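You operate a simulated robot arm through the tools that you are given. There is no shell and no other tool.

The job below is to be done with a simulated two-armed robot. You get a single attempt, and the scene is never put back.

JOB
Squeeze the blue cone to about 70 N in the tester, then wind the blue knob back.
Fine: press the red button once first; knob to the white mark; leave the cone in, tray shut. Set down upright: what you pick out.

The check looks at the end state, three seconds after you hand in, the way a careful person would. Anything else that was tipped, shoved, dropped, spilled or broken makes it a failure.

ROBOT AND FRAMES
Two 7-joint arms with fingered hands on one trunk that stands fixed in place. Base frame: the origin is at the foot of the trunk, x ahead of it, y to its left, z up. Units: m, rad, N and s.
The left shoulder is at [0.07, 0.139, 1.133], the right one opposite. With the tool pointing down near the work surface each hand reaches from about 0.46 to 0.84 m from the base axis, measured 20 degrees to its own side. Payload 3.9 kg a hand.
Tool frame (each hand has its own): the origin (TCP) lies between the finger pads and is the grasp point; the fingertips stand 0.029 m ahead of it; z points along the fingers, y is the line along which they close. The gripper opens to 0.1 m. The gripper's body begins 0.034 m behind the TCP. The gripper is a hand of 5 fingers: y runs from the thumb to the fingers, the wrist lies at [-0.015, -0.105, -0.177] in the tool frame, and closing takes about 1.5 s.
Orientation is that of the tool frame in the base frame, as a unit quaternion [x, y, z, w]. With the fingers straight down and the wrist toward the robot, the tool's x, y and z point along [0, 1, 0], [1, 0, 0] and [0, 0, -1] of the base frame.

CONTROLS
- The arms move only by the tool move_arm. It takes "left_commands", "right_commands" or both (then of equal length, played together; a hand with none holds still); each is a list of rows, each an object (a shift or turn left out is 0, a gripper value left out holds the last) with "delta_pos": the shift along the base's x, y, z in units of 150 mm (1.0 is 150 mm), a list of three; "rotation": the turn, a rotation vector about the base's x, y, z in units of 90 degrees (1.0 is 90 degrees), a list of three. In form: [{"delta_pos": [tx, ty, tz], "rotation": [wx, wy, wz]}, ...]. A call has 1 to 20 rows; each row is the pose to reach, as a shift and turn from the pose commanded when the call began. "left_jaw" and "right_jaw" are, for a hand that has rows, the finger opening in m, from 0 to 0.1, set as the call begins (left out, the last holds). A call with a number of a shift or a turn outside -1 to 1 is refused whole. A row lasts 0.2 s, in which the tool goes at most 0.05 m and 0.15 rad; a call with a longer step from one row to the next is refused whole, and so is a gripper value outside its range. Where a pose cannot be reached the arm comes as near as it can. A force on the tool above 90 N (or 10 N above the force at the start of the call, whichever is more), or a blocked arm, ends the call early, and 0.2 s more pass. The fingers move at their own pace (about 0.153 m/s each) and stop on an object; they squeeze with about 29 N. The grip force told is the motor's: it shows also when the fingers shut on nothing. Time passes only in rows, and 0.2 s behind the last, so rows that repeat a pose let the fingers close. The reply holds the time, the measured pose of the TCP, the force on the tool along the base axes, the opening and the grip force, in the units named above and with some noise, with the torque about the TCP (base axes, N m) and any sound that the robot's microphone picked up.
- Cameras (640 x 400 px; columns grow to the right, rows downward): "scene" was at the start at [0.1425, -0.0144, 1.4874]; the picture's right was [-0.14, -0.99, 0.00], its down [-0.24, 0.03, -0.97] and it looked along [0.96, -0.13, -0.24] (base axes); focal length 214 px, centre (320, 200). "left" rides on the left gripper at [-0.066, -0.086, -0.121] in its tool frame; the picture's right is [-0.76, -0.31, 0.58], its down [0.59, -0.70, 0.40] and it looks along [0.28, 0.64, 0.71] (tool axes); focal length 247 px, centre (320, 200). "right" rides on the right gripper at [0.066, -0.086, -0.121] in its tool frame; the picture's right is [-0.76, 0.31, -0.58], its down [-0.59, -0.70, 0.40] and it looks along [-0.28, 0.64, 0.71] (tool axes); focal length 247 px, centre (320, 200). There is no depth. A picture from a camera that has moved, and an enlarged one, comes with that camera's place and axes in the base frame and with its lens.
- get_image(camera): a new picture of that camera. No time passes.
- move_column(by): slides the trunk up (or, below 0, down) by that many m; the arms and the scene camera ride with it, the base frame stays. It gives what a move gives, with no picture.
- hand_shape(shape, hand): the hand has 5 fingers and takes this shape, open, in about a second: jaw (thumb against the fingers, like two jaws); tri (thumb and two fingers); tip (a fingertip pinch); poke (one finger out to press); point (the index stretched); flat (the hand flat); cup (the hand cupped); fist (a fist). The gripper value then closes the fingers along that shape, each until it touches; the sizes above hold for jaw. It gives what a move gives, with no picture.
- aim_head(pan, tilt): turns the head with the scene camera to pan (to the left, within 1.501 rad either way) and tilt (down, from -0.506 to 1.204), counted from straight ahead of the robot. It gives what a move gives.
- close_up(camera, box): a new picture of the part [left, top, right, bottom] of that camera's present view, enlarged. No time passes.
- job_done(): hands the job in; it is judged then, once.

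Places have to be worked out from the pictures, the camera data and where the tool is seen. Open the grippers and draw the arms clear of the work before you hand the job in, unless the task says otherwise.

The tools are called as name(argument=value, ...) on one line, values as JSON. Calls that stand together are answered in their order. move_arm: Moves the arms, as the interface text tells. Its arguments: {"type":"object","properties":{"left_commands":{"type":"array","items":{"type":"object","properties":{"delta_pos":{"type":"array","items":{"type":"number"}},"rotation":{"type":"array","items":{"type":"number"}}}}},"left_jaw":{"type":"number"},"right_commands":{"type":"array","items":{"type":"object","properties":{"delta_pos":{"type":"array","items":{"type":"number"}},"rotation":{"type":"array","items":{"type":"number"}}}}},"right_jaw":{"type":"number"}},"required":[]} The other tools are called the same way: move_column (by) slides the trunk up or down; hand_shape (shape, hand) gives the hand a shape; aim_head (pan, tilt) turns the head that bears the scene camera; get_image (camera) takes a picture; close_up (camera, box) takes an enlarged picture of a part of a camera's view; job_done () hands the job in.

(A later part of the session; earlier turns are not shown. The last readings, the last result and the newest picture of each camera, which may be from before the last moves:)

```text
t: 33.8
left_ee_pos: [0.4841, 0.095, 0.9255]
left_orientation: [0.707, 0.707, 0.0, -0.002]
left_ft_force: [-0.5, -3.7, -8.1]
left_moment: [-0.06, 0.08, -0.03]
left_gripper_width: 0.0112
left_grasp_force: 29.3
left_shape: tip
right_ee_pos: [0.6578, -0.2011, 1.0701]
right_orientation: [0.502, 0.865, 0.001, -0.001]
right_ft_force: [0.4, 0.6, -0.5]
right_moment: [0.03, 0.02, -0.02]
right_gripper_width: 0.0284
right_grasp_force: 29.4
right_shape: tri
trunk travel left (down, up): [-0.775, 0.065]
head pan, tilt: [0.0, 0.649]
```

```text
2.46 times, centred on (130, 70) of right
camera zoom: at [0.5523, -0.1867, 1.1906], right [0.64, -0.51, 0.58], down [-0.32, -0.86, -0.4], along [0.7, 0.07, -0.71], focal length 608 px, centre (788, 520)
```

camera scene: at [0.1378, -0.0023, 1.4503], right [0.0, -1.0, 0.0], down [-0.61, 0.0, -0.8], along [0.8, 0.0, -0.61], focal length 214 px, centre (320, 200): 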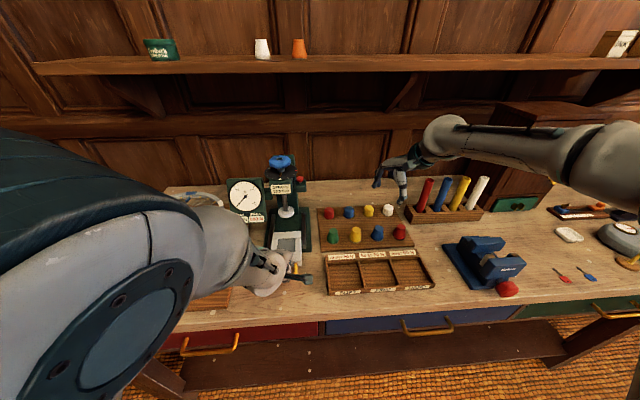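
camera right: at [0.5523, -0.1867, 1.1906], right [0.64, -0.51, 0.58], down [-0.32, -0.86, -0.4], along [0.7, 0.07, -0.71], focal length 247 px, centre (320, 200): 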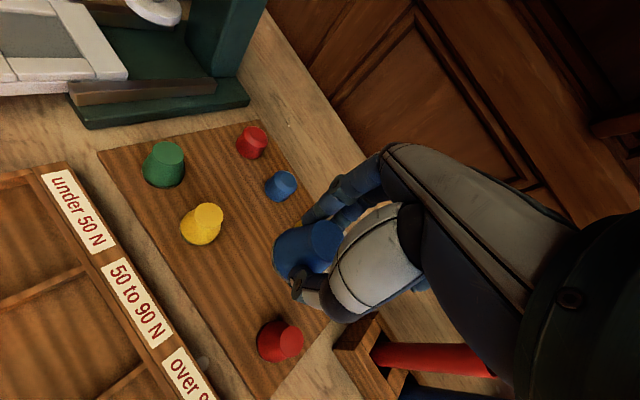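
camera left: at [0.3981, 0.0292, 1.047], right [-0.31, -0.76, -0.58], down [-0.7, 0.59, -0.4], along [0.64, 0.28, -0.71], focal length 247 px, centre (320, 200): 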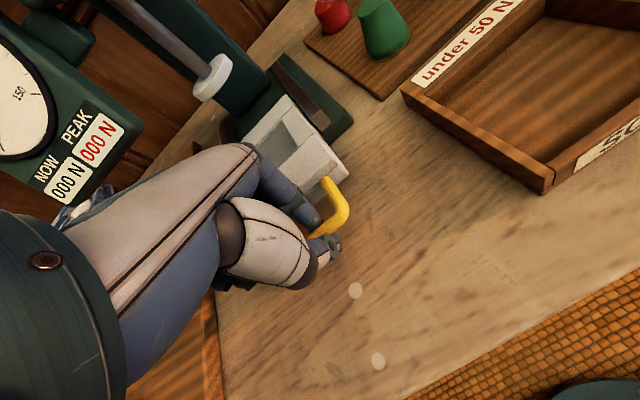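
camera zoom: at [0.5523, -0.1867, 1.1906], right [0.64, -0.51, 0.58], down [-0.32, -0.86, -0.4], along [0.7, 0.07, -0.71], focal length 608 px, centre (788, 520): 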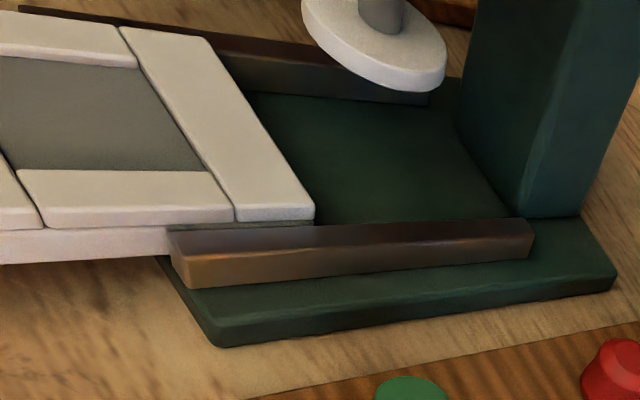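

Rim top is z≈0.9255, pocket centre ≈ (0.588, 0.1055), about 58 mm square. I carry the cone toward it, turning the hand so its wrist points right (yaw 90°) to stay clear of the left hand and the head.

move_arm(right_commands=[{"delta_pos": [-0.05, 0.08, 0.1], "rotation": [0, 0, 0.085]}, {"delta_pos": [-0.1, 0.16, 0.2], "rotation": [0, 0, 0.17]}, {"delta_pos": [-0.15, 0.25, 0.267], "rotation": [0, 0, 0.255]}, {"delta_pos": [-0.2, 0.33, 0.267], "rotation": [0, 0, 0.34]}, {"delta_pos": [-0.25, 0.42, 0.267], "rotation": [0, 0, 0.425]}, {"delta_pos": [-0.3, 0.5, 0.267], "rotation": [0, 0, 0.51]}, {"delta_pos": [-0.35, 0.58, 0.267], "rotation": [0, 0, 0.595]}, {"delta_pos": [-0.401, 0.667, 0.267], "rotation": [0, 0, 0.667]}, {"delta_pos": [-0.401, 0.667, 0.267], "rotation": [0, 0, 0.667]}])

get_image(camera="right")

get_image(camera="scene")

```text
t: 35.8
left_ee_pos: [0.4842, 0.094, 0.9262]
left_orientation: [0.707, 0.708, -0.001, 0.0]
left_ft_force: [0.9, -5.5, -9.3]
left_moment: [0.01, 0.07, -0.04]
left_gripper_width: 0.0112
left_grasp_force: 28.7
left_shape: tip
right_ee_pos: [0.5967, -0.1009, 1.1099]
right_orientation: [0.002, 1.0, 0.0, -0.001]
right_ft_force: [-0.3, 0.3, 0.0]
right_moment: [0.01, -0.02, -0.03]
right_gripper_width: 0.0282
right_grasp_force: 29.3
right_shape: tri
trunk travel left (down, up): [-0.775, 0.065]
head pan, tilt: [0.0, 0.649]
```

```text
taken
camera right: at [0.5322, -0.1873, 1.2309], right [0.76, 0.3, 0.58], down [0.59, -0.7, -0.4], along [0.28, 0.64, -0.71], focal length 247 px, centre (320, 200)
```

right: 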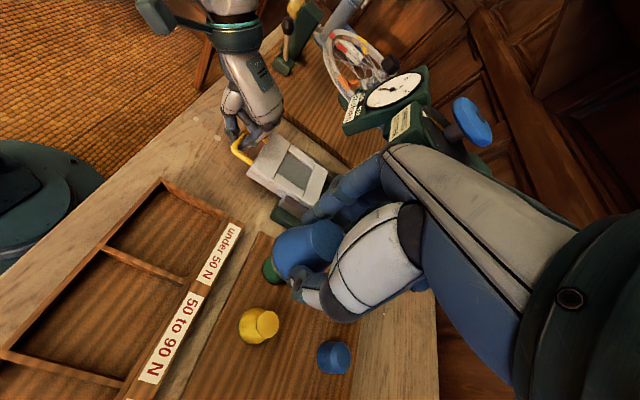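

```text
taken
camera scene: at [0.1383, -0.0026, 1.4502], right [0.0, -1.0, 0.0], down [-0.61, 0.0, -0.8], along [0.8, 0.0, -0.61], focal length 214 px, centre (320, 200)
```

scene: 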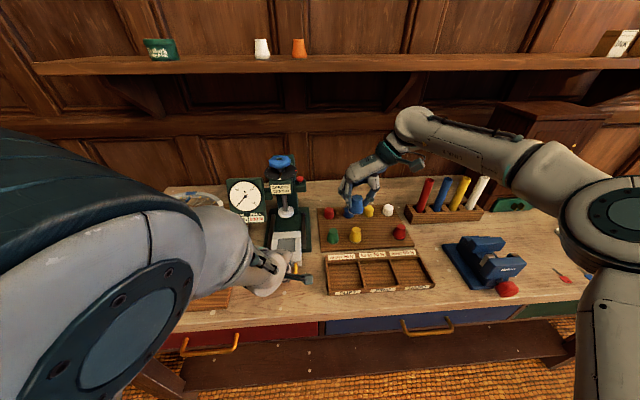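

Good clear view. I continue to move the cone left at safe height to y≈0.02 and check clearance to the left hand.

move_arm(right_commands=[{"delta_pos": [-0.02, 0.25, 0]}, {"delta_pos": [-0.04, 0.5, -0.05]}, {"delta_pos": [-0.053, 0.7, -0.1]}, {"delta_pos": [-0.053, 0.8, -0.1]}, {"delta_pos": [-0.053, 0.8, -0.1]}])

get_image(camera="right")

close_up(camera="scene", box=[220, 120, 380, 300])

get_image(camera="left")

```text
t: 37.0
left_ee_pos: [0.483, 0.0951, 0.9251]
left_orientation: [0.707, 0.707, 0.0, 0.0]
left_ft_force: [-0.5, -5.4, -9.3]
left_moment: [-0.03, 0.05, -0.04]
left_gripper_width: 0.0111
left_grasp_force: 29.0
left_shape: tip
right_ee_pos: [0.5905, 0.0207, 1.0953]
right_orientation: [0.003, 1.0, 0.0, -0.001]
right_ft_force: [-0.3, 0.2, -0.8]
right_moment: [-0.01, 0.01, 0.03]
right_gripper_width: 0.0282
right_grasp_force: 29.0
right_shape: tri
trunk travel left (down, up): [-0.775, 0.065]
head pan, tilt: [0.0, 0.649]
```

```text
taken
camera right: at [0.5248, -0.0662, 1.2158], right [0.76, 0.3, 0.58], down [0.58, -0.71, -0.4], along [0.29, 0.64, -0.71], focal length 247 px, centre (320, 200)
```

right: 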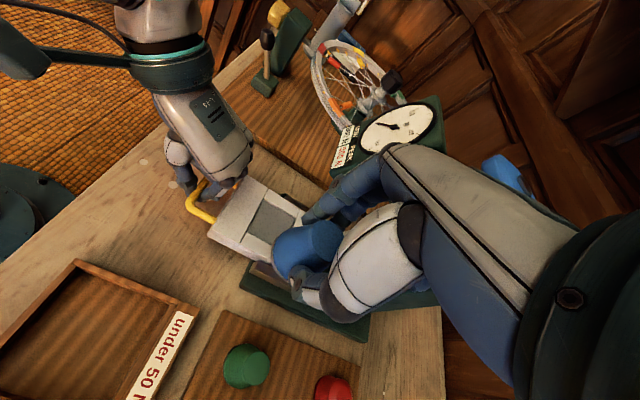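

```text
2.22 times, centred on (300, 210) of scene
camera zoom: at [0.1383, -0.0025, 1.4502], right [0.0, -1.0, 0.0], down [-0.61, 0.0, -0.8], along [0.8, 0.0, -0.61], focal length 477 px, centre (364, 178)
```

zoom: 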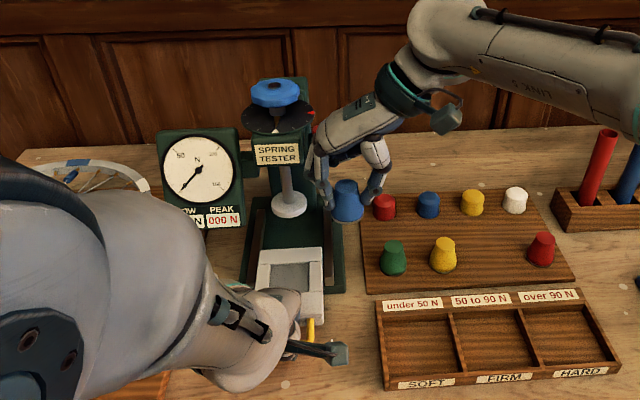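

```text
taken
camera left: at [0.3985, 0.0292, 1.0468], right [-0.31, -0.76, -0.58], down [-0.7, 0.59, -0.4], along [0.64, 0.28, -0.71], focal length 247 px, centre (320, 200)
```

left: 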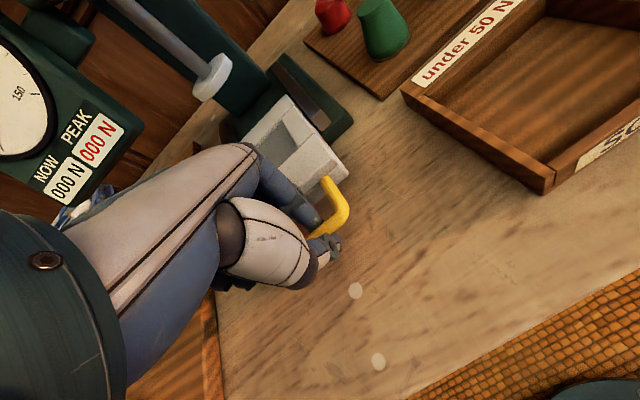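

Clearance to the left hand and dial looks adequate; to keep off the tester head I rotate back 15° and drop to TCP z≈1.0 before sliding over the pocket.

move_arm(right_commands=[{"delta_pos": [0, 0, -0.15], "rotation": [0, 0, -0.08]}, {"delta_pos": [0, 0, -0.35], "rotation": [0, 0, -0.167]}, {"delta_pos": [0, 0, -0.6], "rotation": [0, 0, -0.167]}, {"delta_pos": [-0.01, 0.2, -0.62], "rotation": [0, 0, -0.167]}, {"delta_pos": [-0.013, 0.4, -0.62], "rotation": [0, 0, -0.167]}, {"delta_pos": [-0.013, 0.4, -0.62], "rotation": [0, 0, -0.167]}])

get_image(camera="right")

close_up(camera="scene", box=[230, 140, 350, 280])

get_image(camera="left")

```text
t: 38.4
left_ee_pos: [0.4835, 0.0953, 0.926]
left_orientation: [0.707, 0.707, -0.001, 0.0]
left_ft_force: [0.6, -4.1, -9.4]
left_moment: [-0.03, 0.06, -0.07]
left_gripper_width: 0.0111
left_grasp_force: 29.1
left_shape: tip
right_ee_pos: [0.5863, 0.0788, 1.0033]
right_orientation: [0.133, 0.991, 0.0, -0.002]
right_ft_force: [0.2, -0.7, 0.0]
right_moment: [-0.06, 0.02, -0.01]
right_gripper_width: 0.0281
right_grasp_force: 28.8
right_shape: tri
trunk travel left (down, up): [-0.775, 0.065]
head pan, tilt: [0.0, 0.649]
```

```text
taken
camera right: at [0.5023, 0.0136, 1.1233], right [0.81, 0.1, 0.58], down [0.38, -0.83, -0.4], along [0.44, 0.54, -0.71], focal length 247 px, centre (320, 200)
```

right: 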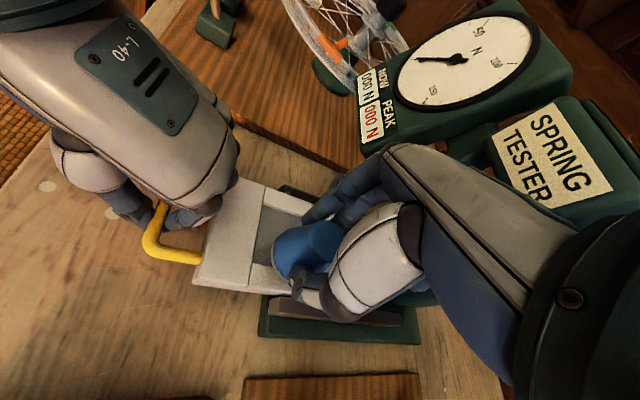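

```text
2.86 times, centred on (290, 210) of scene
camera zoom: at [0.1383, -0.0026, 1.4502], right [0.0, -1.0, 0.0], down [-0.61, 0.0, -0.8], along [0.8, 0.0, -0.61], focal length 613 px, centre (406, 171)
```

zoom: 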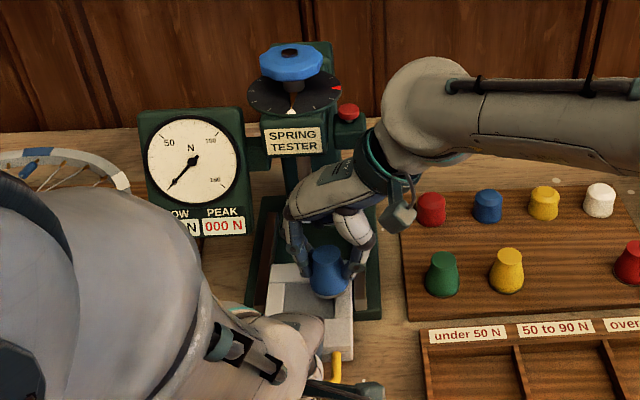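

```text
taken
camera left: at [0.3985, 0.0292, 1.0468], right [-0.31, -0.76, -0.58], down [-0.7, 0.59, -0.4], along [0.64, 0.28, -0.71], focal length 247 px, centre (320, 200)
```

left: 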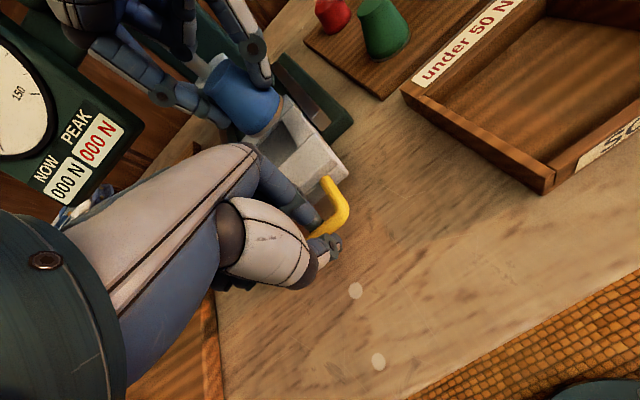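

The cone is aligned in x; I slide it 26 mm more to the left over the pocket centre at this height and check.

move_arm(right_commands=[{"delta_pos": [0.005, 0.09, 0]}, {"delta_pos": [0.01, 0.175, 0]}, {"delta_pos": [0.01, 0.175, 0]}])

close_up(camera="scene", box=[240, 180, 340, 280])

close_up(camera="left", box=[150, 0, 390, 240])

close_up(camera="right", box=[150, 130, 420, 370])

```text
t: 39.2
left_ee_pos: [0.4837, 0.0954, 0.9253]
left_orientation: [0.707, 0.707, 0.0, -0.001]
left_ft_force: [-0.5, -4.0, -9.4]
left_moment: [-0.01, 0.06, -0.06]
left_gripper_width: 0.0114
left_grasp_force: 28.9
left_shape: tip
right_ee_pos: [0.5882, 0.1056, 1.0035]
right_orientation: [0.132, 0.991, 0.001, -0.001]
right_ft_force: [0.4, -0.4, -0.3]
right_moment: [0.01, 0.01, 0.01]
right_gripper_width: 0.0284
right_grasp_force: 28.8
right_shape: tri
trunk travel left (down, up): [-0.775, 0.065]
head pan, tilt: [0.0, 0.649]
```

```text
4.00 times, centred on (290, 230) of scene
camera zoom: at [0.1383, -0.0025, 1.4502], right [0.0, -1.0, 0.0], down [-0.61, 0.0, -0.8], along [0.8, 0.0, -0.61], focal length 858 px, centre (440, 80)
```

zoom: 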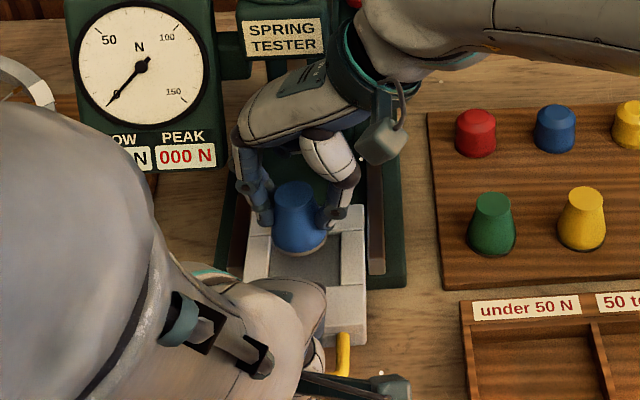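

```text
1.67 times, centred on (270, 120) of left
camera zoom: at [0.3985, 0.0292, 1.0468], right [-0.31, -0.76, -0.58], down [-0.7, 0.59, -0.4], along [0.64, 0.28, -0.71], focal length 412 px, centre (403, 333)
```

zoom: 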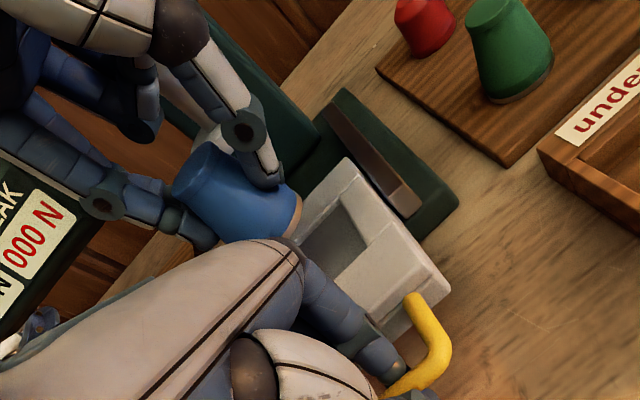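

```text
1.67 times, centred on (285, 250) of right
camera zoom: at [0.5037, 0.0398, 1.1237], right [0.81, 0.1, 0.58], down [0.38, -0.83, -0.4], along [0.44, 0.54, -0.71], focal length 412 px, centre (378, 117)
```

zoom: 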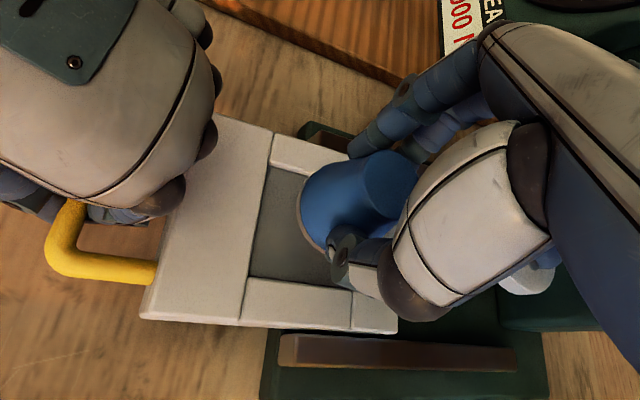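

The cone is centred over the pocket to within ~2–3 mm. I lower 36 mm, then look before final contact.

move_arm(right_commands=[{"delta_pos": [0, 0, -0.08]}, {"delta_pos": [0, 0, -0.16]}, {"delta_pos": [0, 0, -0.24]}, {"delta_pos": [0, 0, -0.24]}])

close_up(camera="scene", box=[240, 180, 340, 280])

close_up(camera="right", box=[150, 130, 420, 370])

close_up(camera="left", box=[150, 0, 390, 240])

```text
t: 40.2
left_ee_pos: [0.4822, 0.0948, 0.9264]
left_orientation: [0.707, 0.707, 0.001, 0.0]
left_ft_force: [3.8, -3.7, -16.3]
left_moment: [0.01, 0.1, -0.01]
left_gripper_width: 0.0112
left_grasp_force: 29.3
left_shape: tip
right_ee_pos: [0.5872, 0.1044, 0.9701]
right_orientation: [0.134, 0.991, 0.003, 0.001]
right_ft_force: [-3.8, -2.1, 17.1]
right_moment: [-0.05, 0.13, 0.01]
right_gripper_width: 0.0292
right_grasp_force: 28.8
right_shape: tri
trunk travel left (down, up): [-0.775, 0.065]
head pan, tilt: [0.0, 0.649]
```

```text
4.00 times, centred on (290, 230) of scene
camera zoom: at [0.1364, -0.0029, 1.4506], right [0.0, -1.0, 0.0], down [-0.6, 0.0, -0.8], along [0.8, 0.0, -0.6], focal length 858 px, centre (440, 80)
```

zoom: 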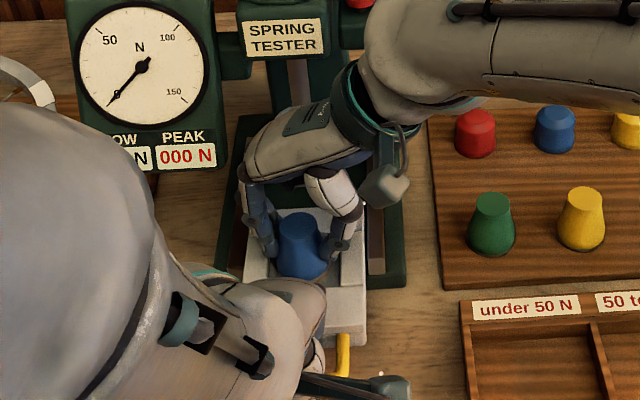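

```text
1.67 times, centred on (285, 250) of right
camera zoom: at [0.5023, 0.0396, 1.0901], right [0.81, 0.09, 0.58], down [0.38, -0.83, -0.4], along [0.45, 0.55, -0.71], focal length 412 px, centre (378, 117)
```

zoom: 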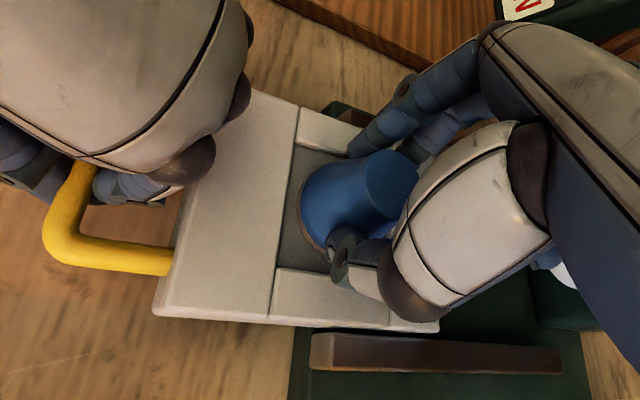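

```text
1.67 times, centred on (270, 120) of left
camera zoom: at [0.397, 0.029, 1.0473], right [-0.31, -0.76, -0.58], down [-0.7, 0.59, -0.4], along [0.64, 0.28, -0.71], focal length 412 px, centre (403, 333)
```

zoom: 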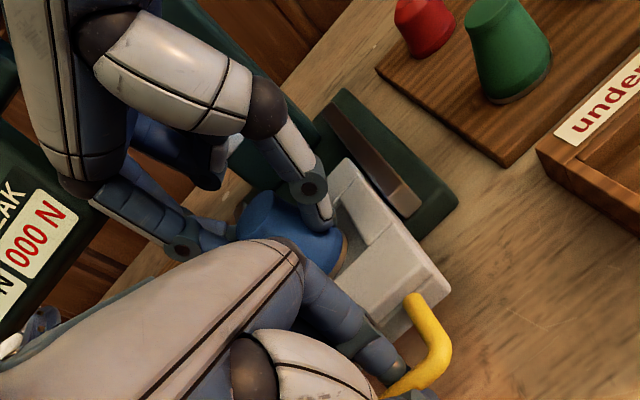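

There's contact (17 N) a bit earlier than predicted. I zoom in closely to see whether the base sits on the pocket floor or on a rim.

close_up(camera="right", box=[240, 170, 360, 290])

close_up(camera="left", box=[280, 60, 400, 180])

close_up(camera="scene", box=[260, 220, 320, 270])

```text
3.33 times, centred on (300, 230) of right
camera zoom: at [0.5023, 0.0396, 1.0901], right [0.81, 0.09, 0.58], down [0.38, -0.83, -0.4], along [0.45, 0.55, -0.71], focal length 823 px, centre (387, 100)
```

zoom: 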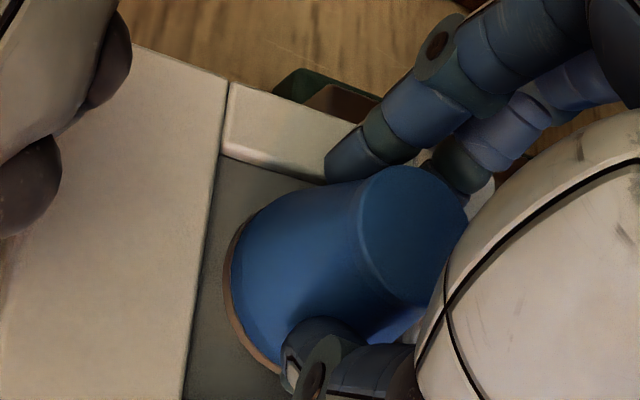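

```text
3.33 times, centred on (340, 120) of left
camera zoom: at [0.397, 0.029, 1.0473], right [-0.31, -0.76, -0.58], down [-0.7, 0.59, -0.4], along [0.64, 0.28, -0.71], focal length 823 px, centre (253, 467)
```

zoom: 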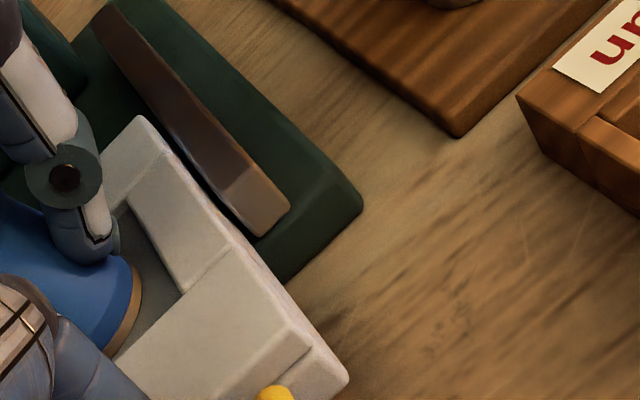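

```text
8.00 times, centred on (290, 245) of scene
camera zoom: at [0.1364, -0.0029, 1.4506], right [0.0, -1.0, 0.0], down [-0.6, 0.0, -0.8], along [0.8, 0.0, -0.6], focal length 1716 px, centre (560, -160)
```

zoom: 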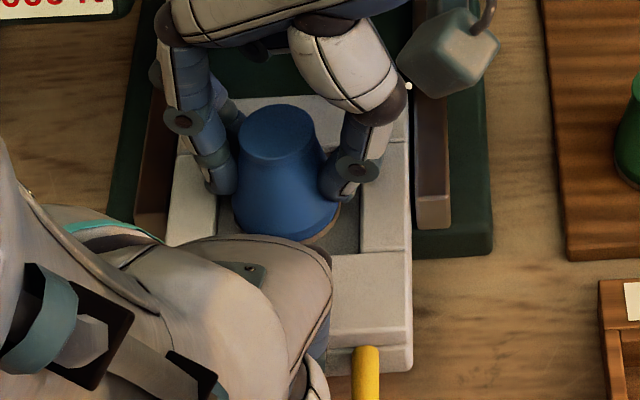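

The base sits on the pocket floor with visible floor all round (about 2–3 mm left of centre, fine). I ease the pressure by 1.5 mm and open the fingers.

move_arm(right_commands=[{"delta_pos": [0, 0, 0.01]}, {"delta_pos": [0, 0, 0.01]}])

move_arm(right_commands=[{"delta_pos": [0, 0, 0]}, {"delta_pos": [0, 0, 0]}, {"delta_pos": [0, 0, 0]}, {"delta_pos": [0, 0, 0]}], right_jaw=0.07)

close_up(camera="scene", box=[260, 220, 320, 270])

close_up(camera="right", box=[150, 130, 420, 370])

```text
t: 40.8
left_ee_pos: [0.4823, 0.0947, 0.9258]
left_orientation: [0.707, 0.707, 0.0, -0.001]
left_ft_force: [2.5, -4.0, -16.4]
left_moment: [-0.02, 0.13, -0.03]
left_gripper_width: 0.0112
left_grasp_force: 29.7
left_shape: tip
right_ee_pos: [0.5863, 0.1056, 0.9693]
right_orientation: [0.134, 0.991, 0.001, -0.001]
right_ft_force: [-1.5, 0.0, 16.9]
right_moment: [0.03, 0.02, 0.01]
right_gripper_width: 0.029
right_grasp_force: 29.4
right_shape: tri
trunk travel left (down, up): [-0.775, 0.065]
head pan, tilt: [0.0, 0.649]
```

```text
t: 41.8
left_ee_pos: [0.484, 0.0949, 0.9247]
left_orientation: [0.707, 0.707, -0.001, -0.001]
left_ft_force: [1.3, -3.9, -11.0]
left_moment: [-0.02, 0.09, -0.04]
left_gripper_width: 0.0111
left_grasp_force: 29.0
left_shape: tip
right_ee_pos: [0.5867, 0.1056, 0.9674]
right_orientation: [0.133, 0.991, 0.001, -0.001]
right_ft_force: [-0.4, -0.3, -0.8]
right_moment: [-0.05, 0.02, 0.01]
right_gripper_width: 0.0696
right_grasp_force: 0.0
right_shape: tri
trunk travel left (down, up): [-0.775, 0.065]
head pan, tilt: [0.0, 0.649]
```

```text
8.00 times, centred on (290, 245) of scene
camera zoom: at [0.1383, -0.0023, 1.4502], right [0.0, -1.0, 0.0], down [-0.61, 0.0, -0.8], along [0.8, 0.0, -0.61], focal length 1716 px, centre (560, -160)
```

zoom: 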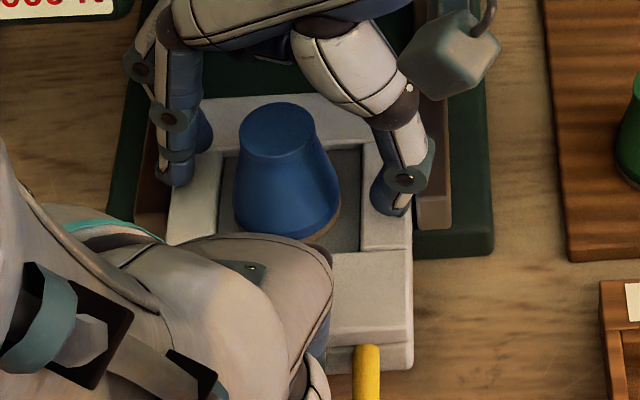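

```text
1.67 times, centred on (285, 250) of right
camera zoom: at [0.5033, 0.0397, 1.0888], right [0.81, 0.1, 0.58], down [0.38, -0.83, -0.4], along [0.44, 0.54, -0.71], focal length 412 px, centre (378, 117)
```

zoom: 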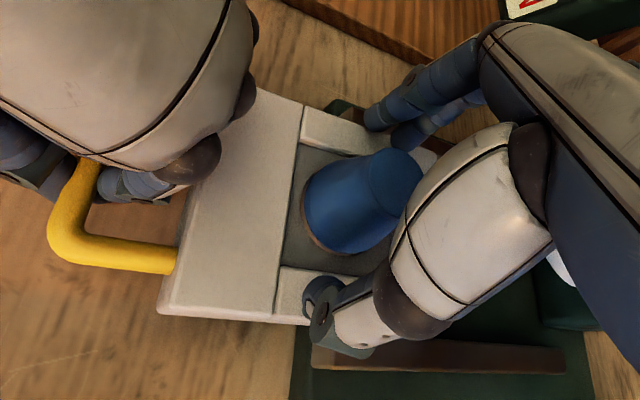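

The cone stands upright in the pocket, freed. I raise the right hand 47 mm and move it away to the right.

move_arm(right_commands=[{"delta_pos": [0, 0, 0.1]}, {"delta_pos": [0, 0, 0.22]}, {"delta_pos": [0, 0, 0.315]}, {"delta_pos": [0, -0.12, 0.33]}, {"delta_pos": [0, -0.35, 0.34]}, {"delta_pos": [0, -0.6, 0.4]}, {"delta_pos": [0, -0.85, 0.6]}, {"delta_pos": [0, -1.0, 0.8]}, {"delta_pos": [0, -1.0, 0.8]}])

get_image(camera="right")

close_up(camera="scene", box=[240, 160, 340, 280])

```text
t: 43.8
left_ee_pos: [0.4844, 0.0956, 0.9265]
left_orientation: [0.708, 0.707, -0.001, 0.0]
left_ft_force: [0.5, -3.3, -10.6]
left_moment: [0.02, 0.08, -0.03]
left_gripper_width: 0.0113
left_grasp_force: 29.4
left_shape: tip
right_ee_pos: [0.589, -0.0465, 1.0896]
right_orientation: [0.133, 0.991, 0.0, -0.001]
right_ft_force: [-0.1, 0.6, 0.2]
right_moment: [0.0, 0.0, 0.03]
right_gripper_width: 0.0698
right_grasp_force: 0.0
right_shape: tri
trunk travel left (down, up): [-0.775, 0.065]
head pan, tilt: [0.0, 0.649]
```

```text
taken
camera right: at [0.504, -0.1104, 1.2099], right [0.81, 0.1, 0.58], down [0.38, -0.83, -0.4], along [0.44, 0.54, -0.71], focal length 247 px, centre (320, 200)
```

right: 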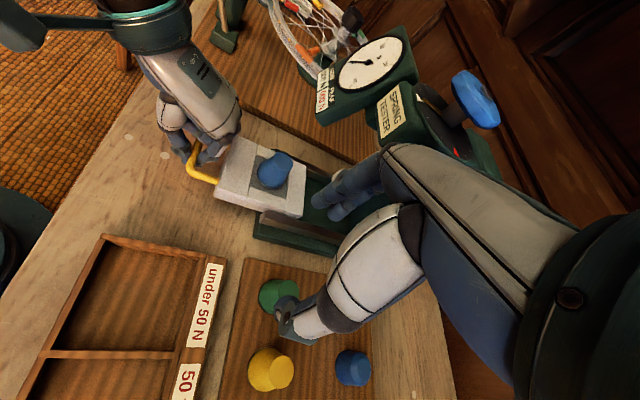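

```text
3.33 times, centred on (290, 220) of scene
camera zoom: at [0.1384, -0.0023, 1.4502], right [0.0, -1.0, 0.0], down [-0.61, 0.0, -0.8], along [0.8, 0.0, -0.61], focal length 715 px, centre (420, 133)
```

zoom: 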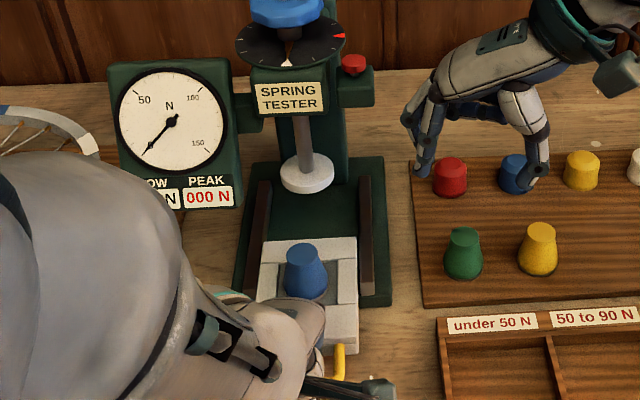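

The cone is standing well in the tray. Before pushing in, I must check the pad's height vs the cone top, so I return the right hand to a vantage pose on the right.

move_arm(right_commands=[{"delta_pos": [0, -0.2, 0.0], "rotation": [0, 0, 0]}, {"delta_pos": [0.05, -0.4, 0], "rotation": [0, 0, -0.09]}, {"delta_pos": [0.1, -0.6, 0], "rotation": [0, 0, -0.18]}, {"delta_pos": [0.2, -0.8, 0], "rotation": [0, 0, -0.27]}, {"delta_pos": [0.3, -0.95, 0], "rotation": [0, 0, -0.36]}, {"delta_pos": [0.35, -1.0, -0.05], "rotation": [0, 0, -0.45]}, {"delta_pos": [0.4, -1.0, -0.1], "rotation": [0, 0, -0.5]}, {"delta_pos": [0.4, -1.0, -0.1], "rotation": [0, 0, -0.5]}])

get_image(camera="right")

```text
t: 45.6
left_ee_pos: [0.4841, 0.0948, 0.9259]
left_orientation: [0.707, 0.707, -0.001, 0.0]
left_ft_force: [0.2, -4.0, -10.6]
left_moment: [0.0, 0.1, -0.06]
left_gripper_width: 0.0111
left_grasp_force: 29.1
left_shape: tip
right_ee_pos: [0.649, -0.194, 1.0729]
right_orientation: [0.503, 0.864, 0.0, -0.001]
right_ft_force: [0.2, -0.2, 0.1]
right_moment: [0.0, 0.0, 0.02]
right_gripper_width: 0.0694
right_grasp_force: 0.1
right_shape: tri
trunk travel left (down, up): [-0.775, 0.065]
head pan, tilt: [0.0, 0.649]
```

```text
taken
camera right: at [0.5428, -0.1807, 1.1933], right [0.64, -0.51, 0.58], down [-0.32, -0.86, -0.4], along [0.7, 0.07, -0.71], focal length 247 px, centre (320, 200)
```

right: 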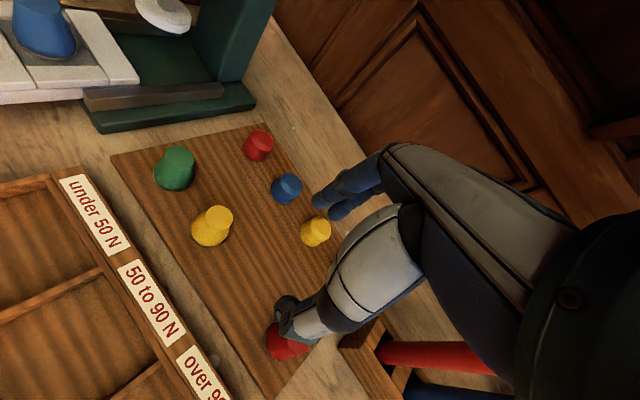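

I re-aim: yaw the right hand back toward the tester for a lower, sideways look at pad and cone.

move_arm(right_commands=[{"delta_pos": [-0.05, 0.05, 0], "rotation": [0, 0, 0.09]}, {"delta_pos": [-0.1, 0.1, -0.05], "rotation": [0, 0, 0.18]}, {"delta_pos": [-0.15, 0.15, -0.1], "rotation": [0, 0, 0.27]}, {"delta_pos": [-0.25, 0.2, -0.15], "rotation": [0, 0, 0.36]}, {"delta_pos": [-0.33, 0.25, -0.2], "rotation": [0, 0, 0.45]}, {"delta_pos": [-0.33, 0.28, -0.2], "rotation": [0, 0, 0.5]}, {"delta_pos": [-0.33, 0.28, -0.2], "rotation": [0, 0, 0.5]}])

get_image(camera="right")

```text
t: 47.2
left_ee_pos: [0.4833, 0.096, 0.9253]
left_orientation: [0.707, 0.707, -0.002, -0.001]
left_ft_force: [0.0, -3.6, -10.8]
left_moment: [-0.04, 0.09, -0.03]
left_gripper_width: 0.0113
left_grasp_force: 29.4
left_shape: tip
right_ee_pos: [0.5992, -0.1526, 1.0429]
right_orientation: [0.132, 0.991, 0.001, -0.002]
right_ft_force: [0.2, -0.8, 0.3]
right_moment: [0.0, 0.02, 0.0]
right_gripper_width: 0.0698
right_grasp_force: 0.0
right_shape: tri
trunk travel left (down, up): [-0.775, 0.065]
head pan, tilt: [0.0, 0.649]
```

```text
taken
camera right: at [0.5141, -0.2183, 1.1633], right [0.81, 0.1, 0.58], down [0.38, -0.83, -0.4], along [0.44, 0.55, -0.71], focal length 247 px, centre (320, 200)
```

right: 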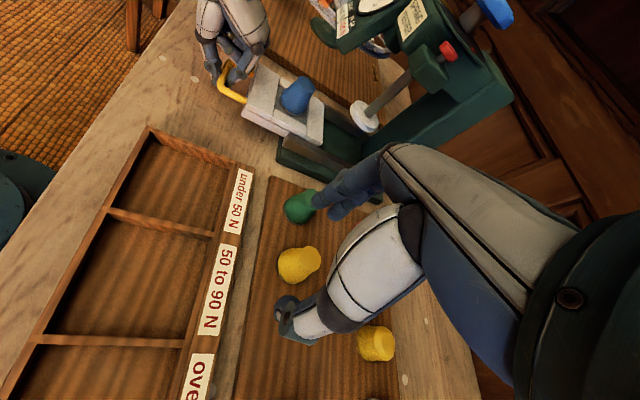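

Good side view. I zoom in on the cone and pad.

close_up(camera="right", box=[220, 40, 420, 170])

close_up(camera="scene", box=[255, 190, 315, 250])

```text
3.08 times, centred on (320, 105) of right
camera zoom: at [0.5141, -0.2183, 1.1633], right [0.81, 0.1, 0.58], down [0.38, -0.83, -0.4], along [0.44, 0.55, -0.71], focal length 760 px, centre (320, 492)
```

zoom: 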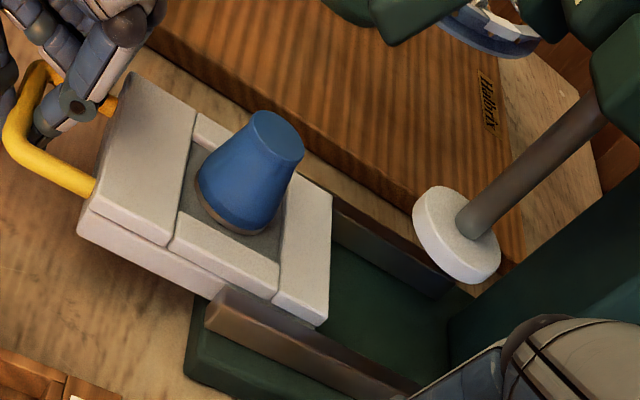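

```text
6.67 times, centred on (285, 220) of scene
camera zoom: at [0.1384, -0.0022, 1.4502], right [0.0, -1.0, 0.0], down [-0.61, 0.0, -0.8], along [0.8, 0.0, -0.61], focal length 1430 px, centre (553, 67)
```

zoom: 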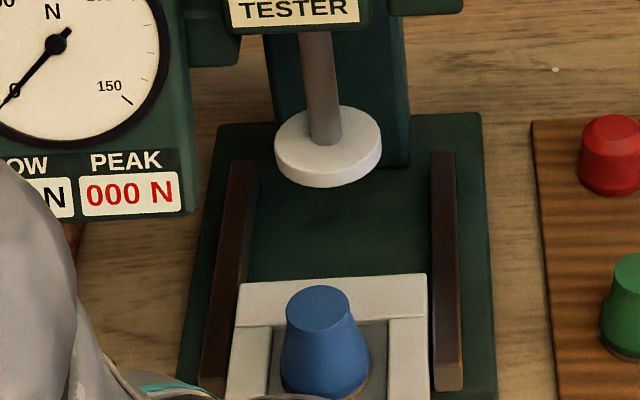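

Triangulated: cone top z≈0.9694, pad underside ≈0.973 — a small but positive gap. I push the tray in slowly 60 mm first, stopping just before the cone reaches the pad.

move_arm(left_commands=[{"delta_pos": [0.03, 0.002, 0]}, {"delta_pos": [0.07, 0.004, 0]}, {"delta_pos": [0.11, 0.007, 0]}, {"delta_pos": [0.15, 0.009, 0]}, {"delta_pos": [0.19, 0.012, 0]}, {"delta_pos": [0.23, 0.014, 0]}, {"delta_pos": [0.27, 0.017, 0]}, {"delta_pos": [0.31, 0.019, 0]}, {"delta_pos": [0.35, 0.022, 0]}, {"delta_pos": [0.38, 0.024, 0]}, {"delta_pos": [0.4, 0.025, 0]}])

close_up(camera="right", box=[220, 40, 420, 170])

close_up(camera="scene", box=[255, 190, 315, 250])

get_image(camera="left")

```text
t: 49.6
left_ee_pos: [0.5431, 0.0987, 0.9247]
left_orientation: [0.707, 0.707, 0.0, 0.0]
left_ft_force: [-0.3, -1.6, -8.3]
left_moment: [0.0, 0.07, -0.01]
left_gripper_width: 0.011
left_grasp_force: 29.0
left_shape: tip
right_ee_pos: [0.5987, -0.1513, 1.0433]
right_orientation: [0.133, 0.991, -0.001, -0.001]
right_ft_force: [0.5, 0.0, -0.9]
right_moment: [-0.02, 0.02, -0.01]
right_gripper_width: 0.0695
right_grasp_force: 0.0
right_shape: tri
trunk travel left (down, up): [-0.775, 0.065]
head pan, tilt: [0.0, 0.649]
```

```text
3.08 times, centred on (320, 105) of right
camera zoom: at [0.5138, -0.2178, 1.1636], right [0.81, 0.1, 0.58], down [0.38, -0.83, -0.4], along [0.44, 0.54, -0.71], focal length 760 px, centre (320, 492)
```

zoom: 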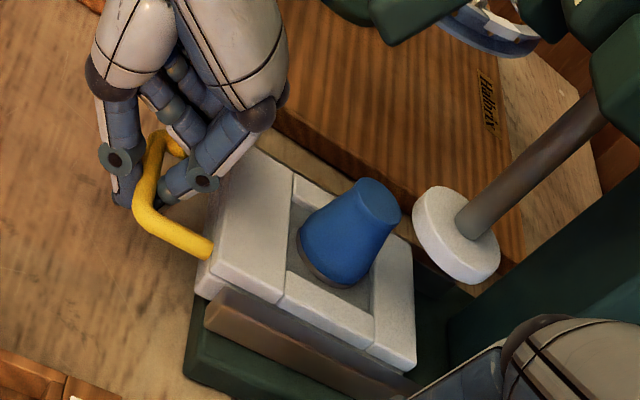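

```text
6.67 times, centred on (285, 220) of scene
camera zoom: at [0.138, -0.0017, 1.4503], right [0.0, -1.0, 0.0], down [-0.61, 0.0, -0.8], along [0.8, 0.0, -0.61], focal length 1430 px, centre (553, 67)
```

zoom: 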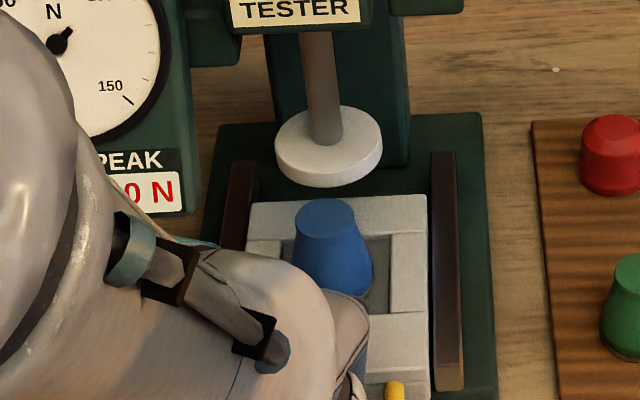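

```text
taken
camera left: at [0.4579, 0.0338, 1.0464], right [-0.31, -0.76, -0.58], down [-0.7, 0.59, -0.4], along [0.64, 0.28, -0.71], focal length 247 px, centre (320, 200)
```

left: 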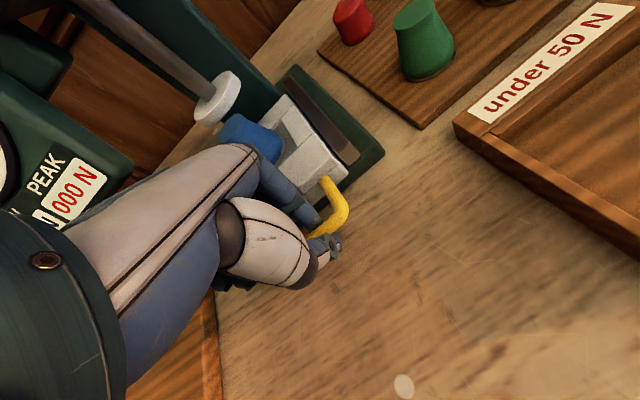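

Cone top ≈ (0.647, 0.109, 0.970), just in front of the pad. I zoom tightly to compare the pad's lower edge with the cone top.

close_up(camera="right", box=[310, 80, 390, 150])

close_up(camera="left", box=[180, 50, 300, 170])

close_up(camera="scene", box=[265, 200, 305, 240])

```text
5.71 times, centred on (350, 115) of right
camera zoom: at [0.5138, -0.2178, 1.1636], right [0.81, 0.1, 0.58], down [0.38, -0.83, -0.4], along [0.44, 0.54, -0.71], focal length 1411 px, centre (149, 686)
```

zoom: 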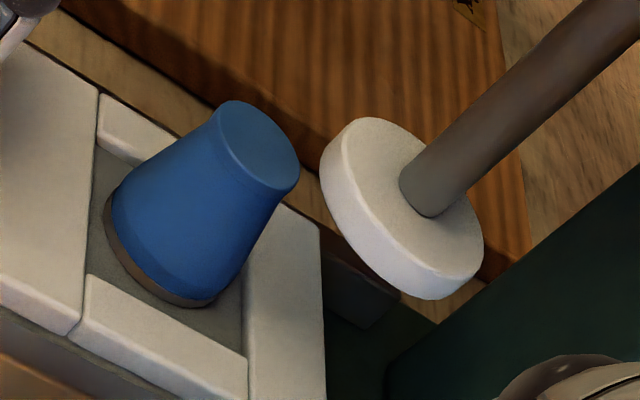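

```text
3.33 times, centred on (240, 110) of left
camera zoom: at [0.4579, 0.0338, 1.0464], right [-0.31, -0.76, -0.58], down [-0.7, 0.59, -0.4], along [0.64, 0.28, -0.71], focal length 823 px, centre (587, 500)
```

zoom: 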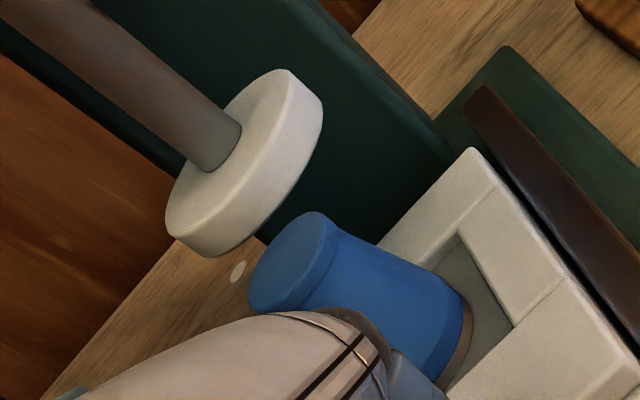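

```text
10.00 times, centred on (285, 220) of scene
camera zoom: at [0.138, -0.0017, 1.4503], right [0.0, -1.0, 0.0], down [-0.61, 0.0, -0.8], along [0.8, 0.0, -0.61], focal length 2145 px, centre (670, 0)
```

zoom: 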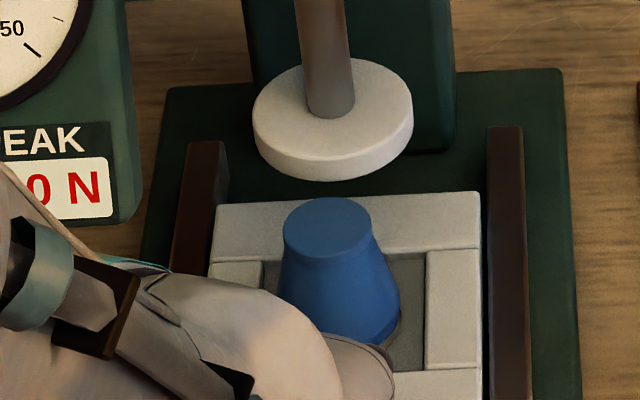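

The pad underside is ~4 mm above the cone top by both cameras. I push another 22 mm slowly and check that nothing touches.

move_arm(left_commands=[{"delta_pos": [0.02, 0.001, 0]}, {"delta_pos": [0.04, 0.002, 0]}, {"delta_pos": [0.06, 0.004, 0]}, {"delta_pos": [0.08, 0.005, 0]}, {"delta_pos": [0.1, 0.006, 0]}, {"delta_pos": [0.12, 0.007, 0]}, {"delta_pos": [0.14, 0.009, 0]}, {"delta_pos": [0.147, 0.009, 0]}])

close_up(camera="right", box=[310, 80, 390, 150])

close_up(camera="scene", box=[255, 180, 315, 240])

```text
t: 51.4
left_ee_pos: [0.5663, 0.1001, 0.9248]
left_orientation: [0.707, 0.707, -0.001, -0.001]
left_ft_force: [-0.1, 0.6, -11.0]
left_moment: [0.04, 0.09, -0.02]
left_gripper_width: 0.0113
left_grasp_force: 28.9
left_shape: tip
right_ee_pos: [0.5982, -0.1509, 1.0427]
right_orientation: [0.133, 0.991, 0.0, -0.001]
right_ft_force: [0.2, 0.2, -1.1]
right_moment: [-0.02, 0.03, -0.01]
right_gripper_width: 0.0697
right_grasp_force: 0.1
right_shape: tri
trunk travel left (down, up): [-0.775, 0.065]
head pan, tilt: [0.0, 0.649]
```

```text
5.71 times, centred on (350, 115) of right
camera zoom: at [0.514, -0.2173, 1.1636], right [0.81, 0.1, 0.58], down [0.38, -0.83, -0.4], along [0.44, 0.54, -0.71], focal length 1411 px, centre (149, 686)
```

zoom: 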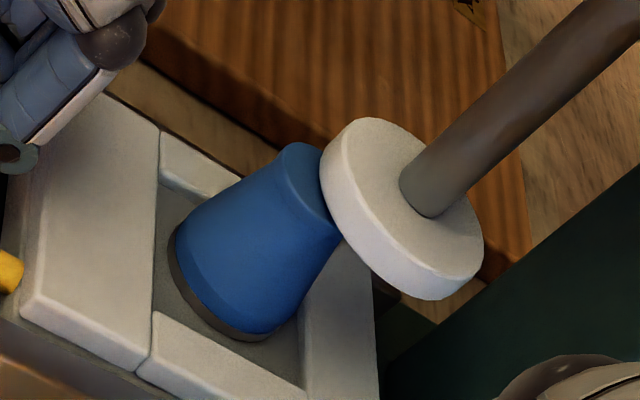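

```text
6.67 times, centred on (285, 210) of scene
camera zoom: at [0.1383, -0.0011, 1.4502], right [0.0, -1.0, 0.0], down [-0.61, 0.0, -0.8], along [0.8, 0.0, -0.61], focal length 1430 px, centre (553, 133)
```

zoom: 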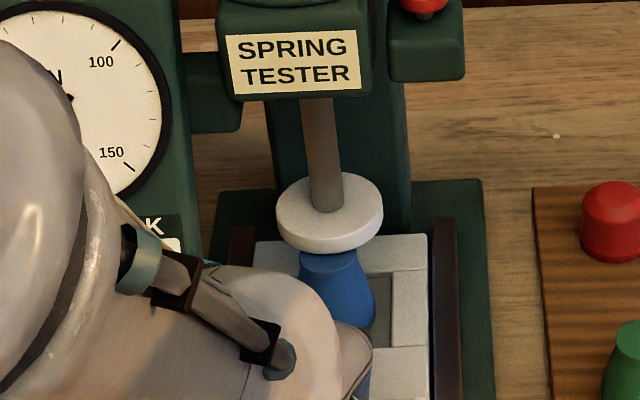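

The cone slides under the pad without contact. I push the remaining ~23 mm to the shut position and watch the force.

move_arm(left_commands=[{"delta_pos": [0.02, 0.001, 0]}, {"delta_pos": [0.04, 0.002, 0]}, {"delta_pos": [0.06, 0.004, 0]}, {"delta_pos": [0.08, 0.005, 0]}, {"delta_pos": [0.1, 0.006, 0]}, {"delta_pos": [0.12, 0.007, 0]}, {"delta_pos": [0.14, 0.008, 0]}, {"delta_pos": [0.153, 0.009, 0]}, {"delta_pos": [0.153, 0.009, 0]}])

close_up(camera="right", box=[220, 40, 420, 170])

close_up(camera="scene", box=[230, 150, 330, 270])

```text
t: 53.4
left_ee_pos: [0.5848, 0.1022, 0.925]
left_orientation: [0.708, 0.706, -0.002, -0.003]
left_ft_force: [-21.1, 1.3, -13.3]
left_moment: [0.05, 0.57, -0.07]
left_gripper_width: 0.0123
left_grasp_force: 29.7
left_shape: tip
right_ee_pos: [0.595, -0.1512, 1.0449]
right_orientation: [0.133, 0.991, 0.0, 0.001]
right_ft_force: [0.4, -0.4, 1.4]
right_moment: [0.0, -0.04, 0.01]
right_gripper_width: 0.0697
right_grasp_force: 0.1
right_shape: tri
trunk travel left (down, up): [-0.775, 0.065]
head pan, tilt: [0.0, 0.649]
```

```text
3.08 times, centred on (320, 105) of right
camera zoom: at [0.5111, -0.2172, 1.1649], right [0.81, 0.1, 0.58], down [0.38, -0.83, -0.4], along [0.44, 0.54, -0.71], focal length 760 px, centre (320, 492)
```

zoom: 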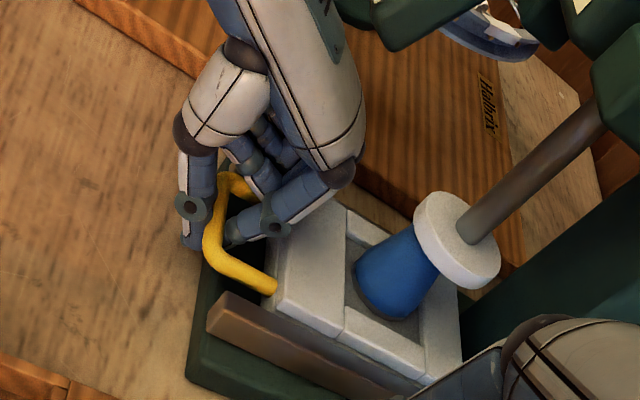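

```text
3.33 times, centred on (280, 210) of scene
camera zoom: at [0.1347, -0.001, 1.4506], right [0.0, -1.0, 0.0], down [-0.6, 0.0, -0.8], along [0.8, 0.0, -0.6], focal length 715 px, centre (453, 167)
```

zoom: 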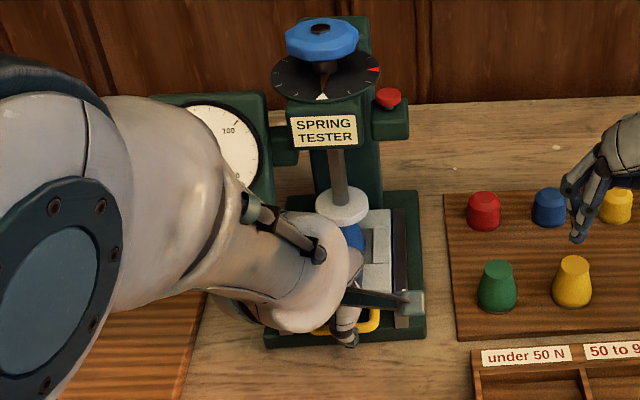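

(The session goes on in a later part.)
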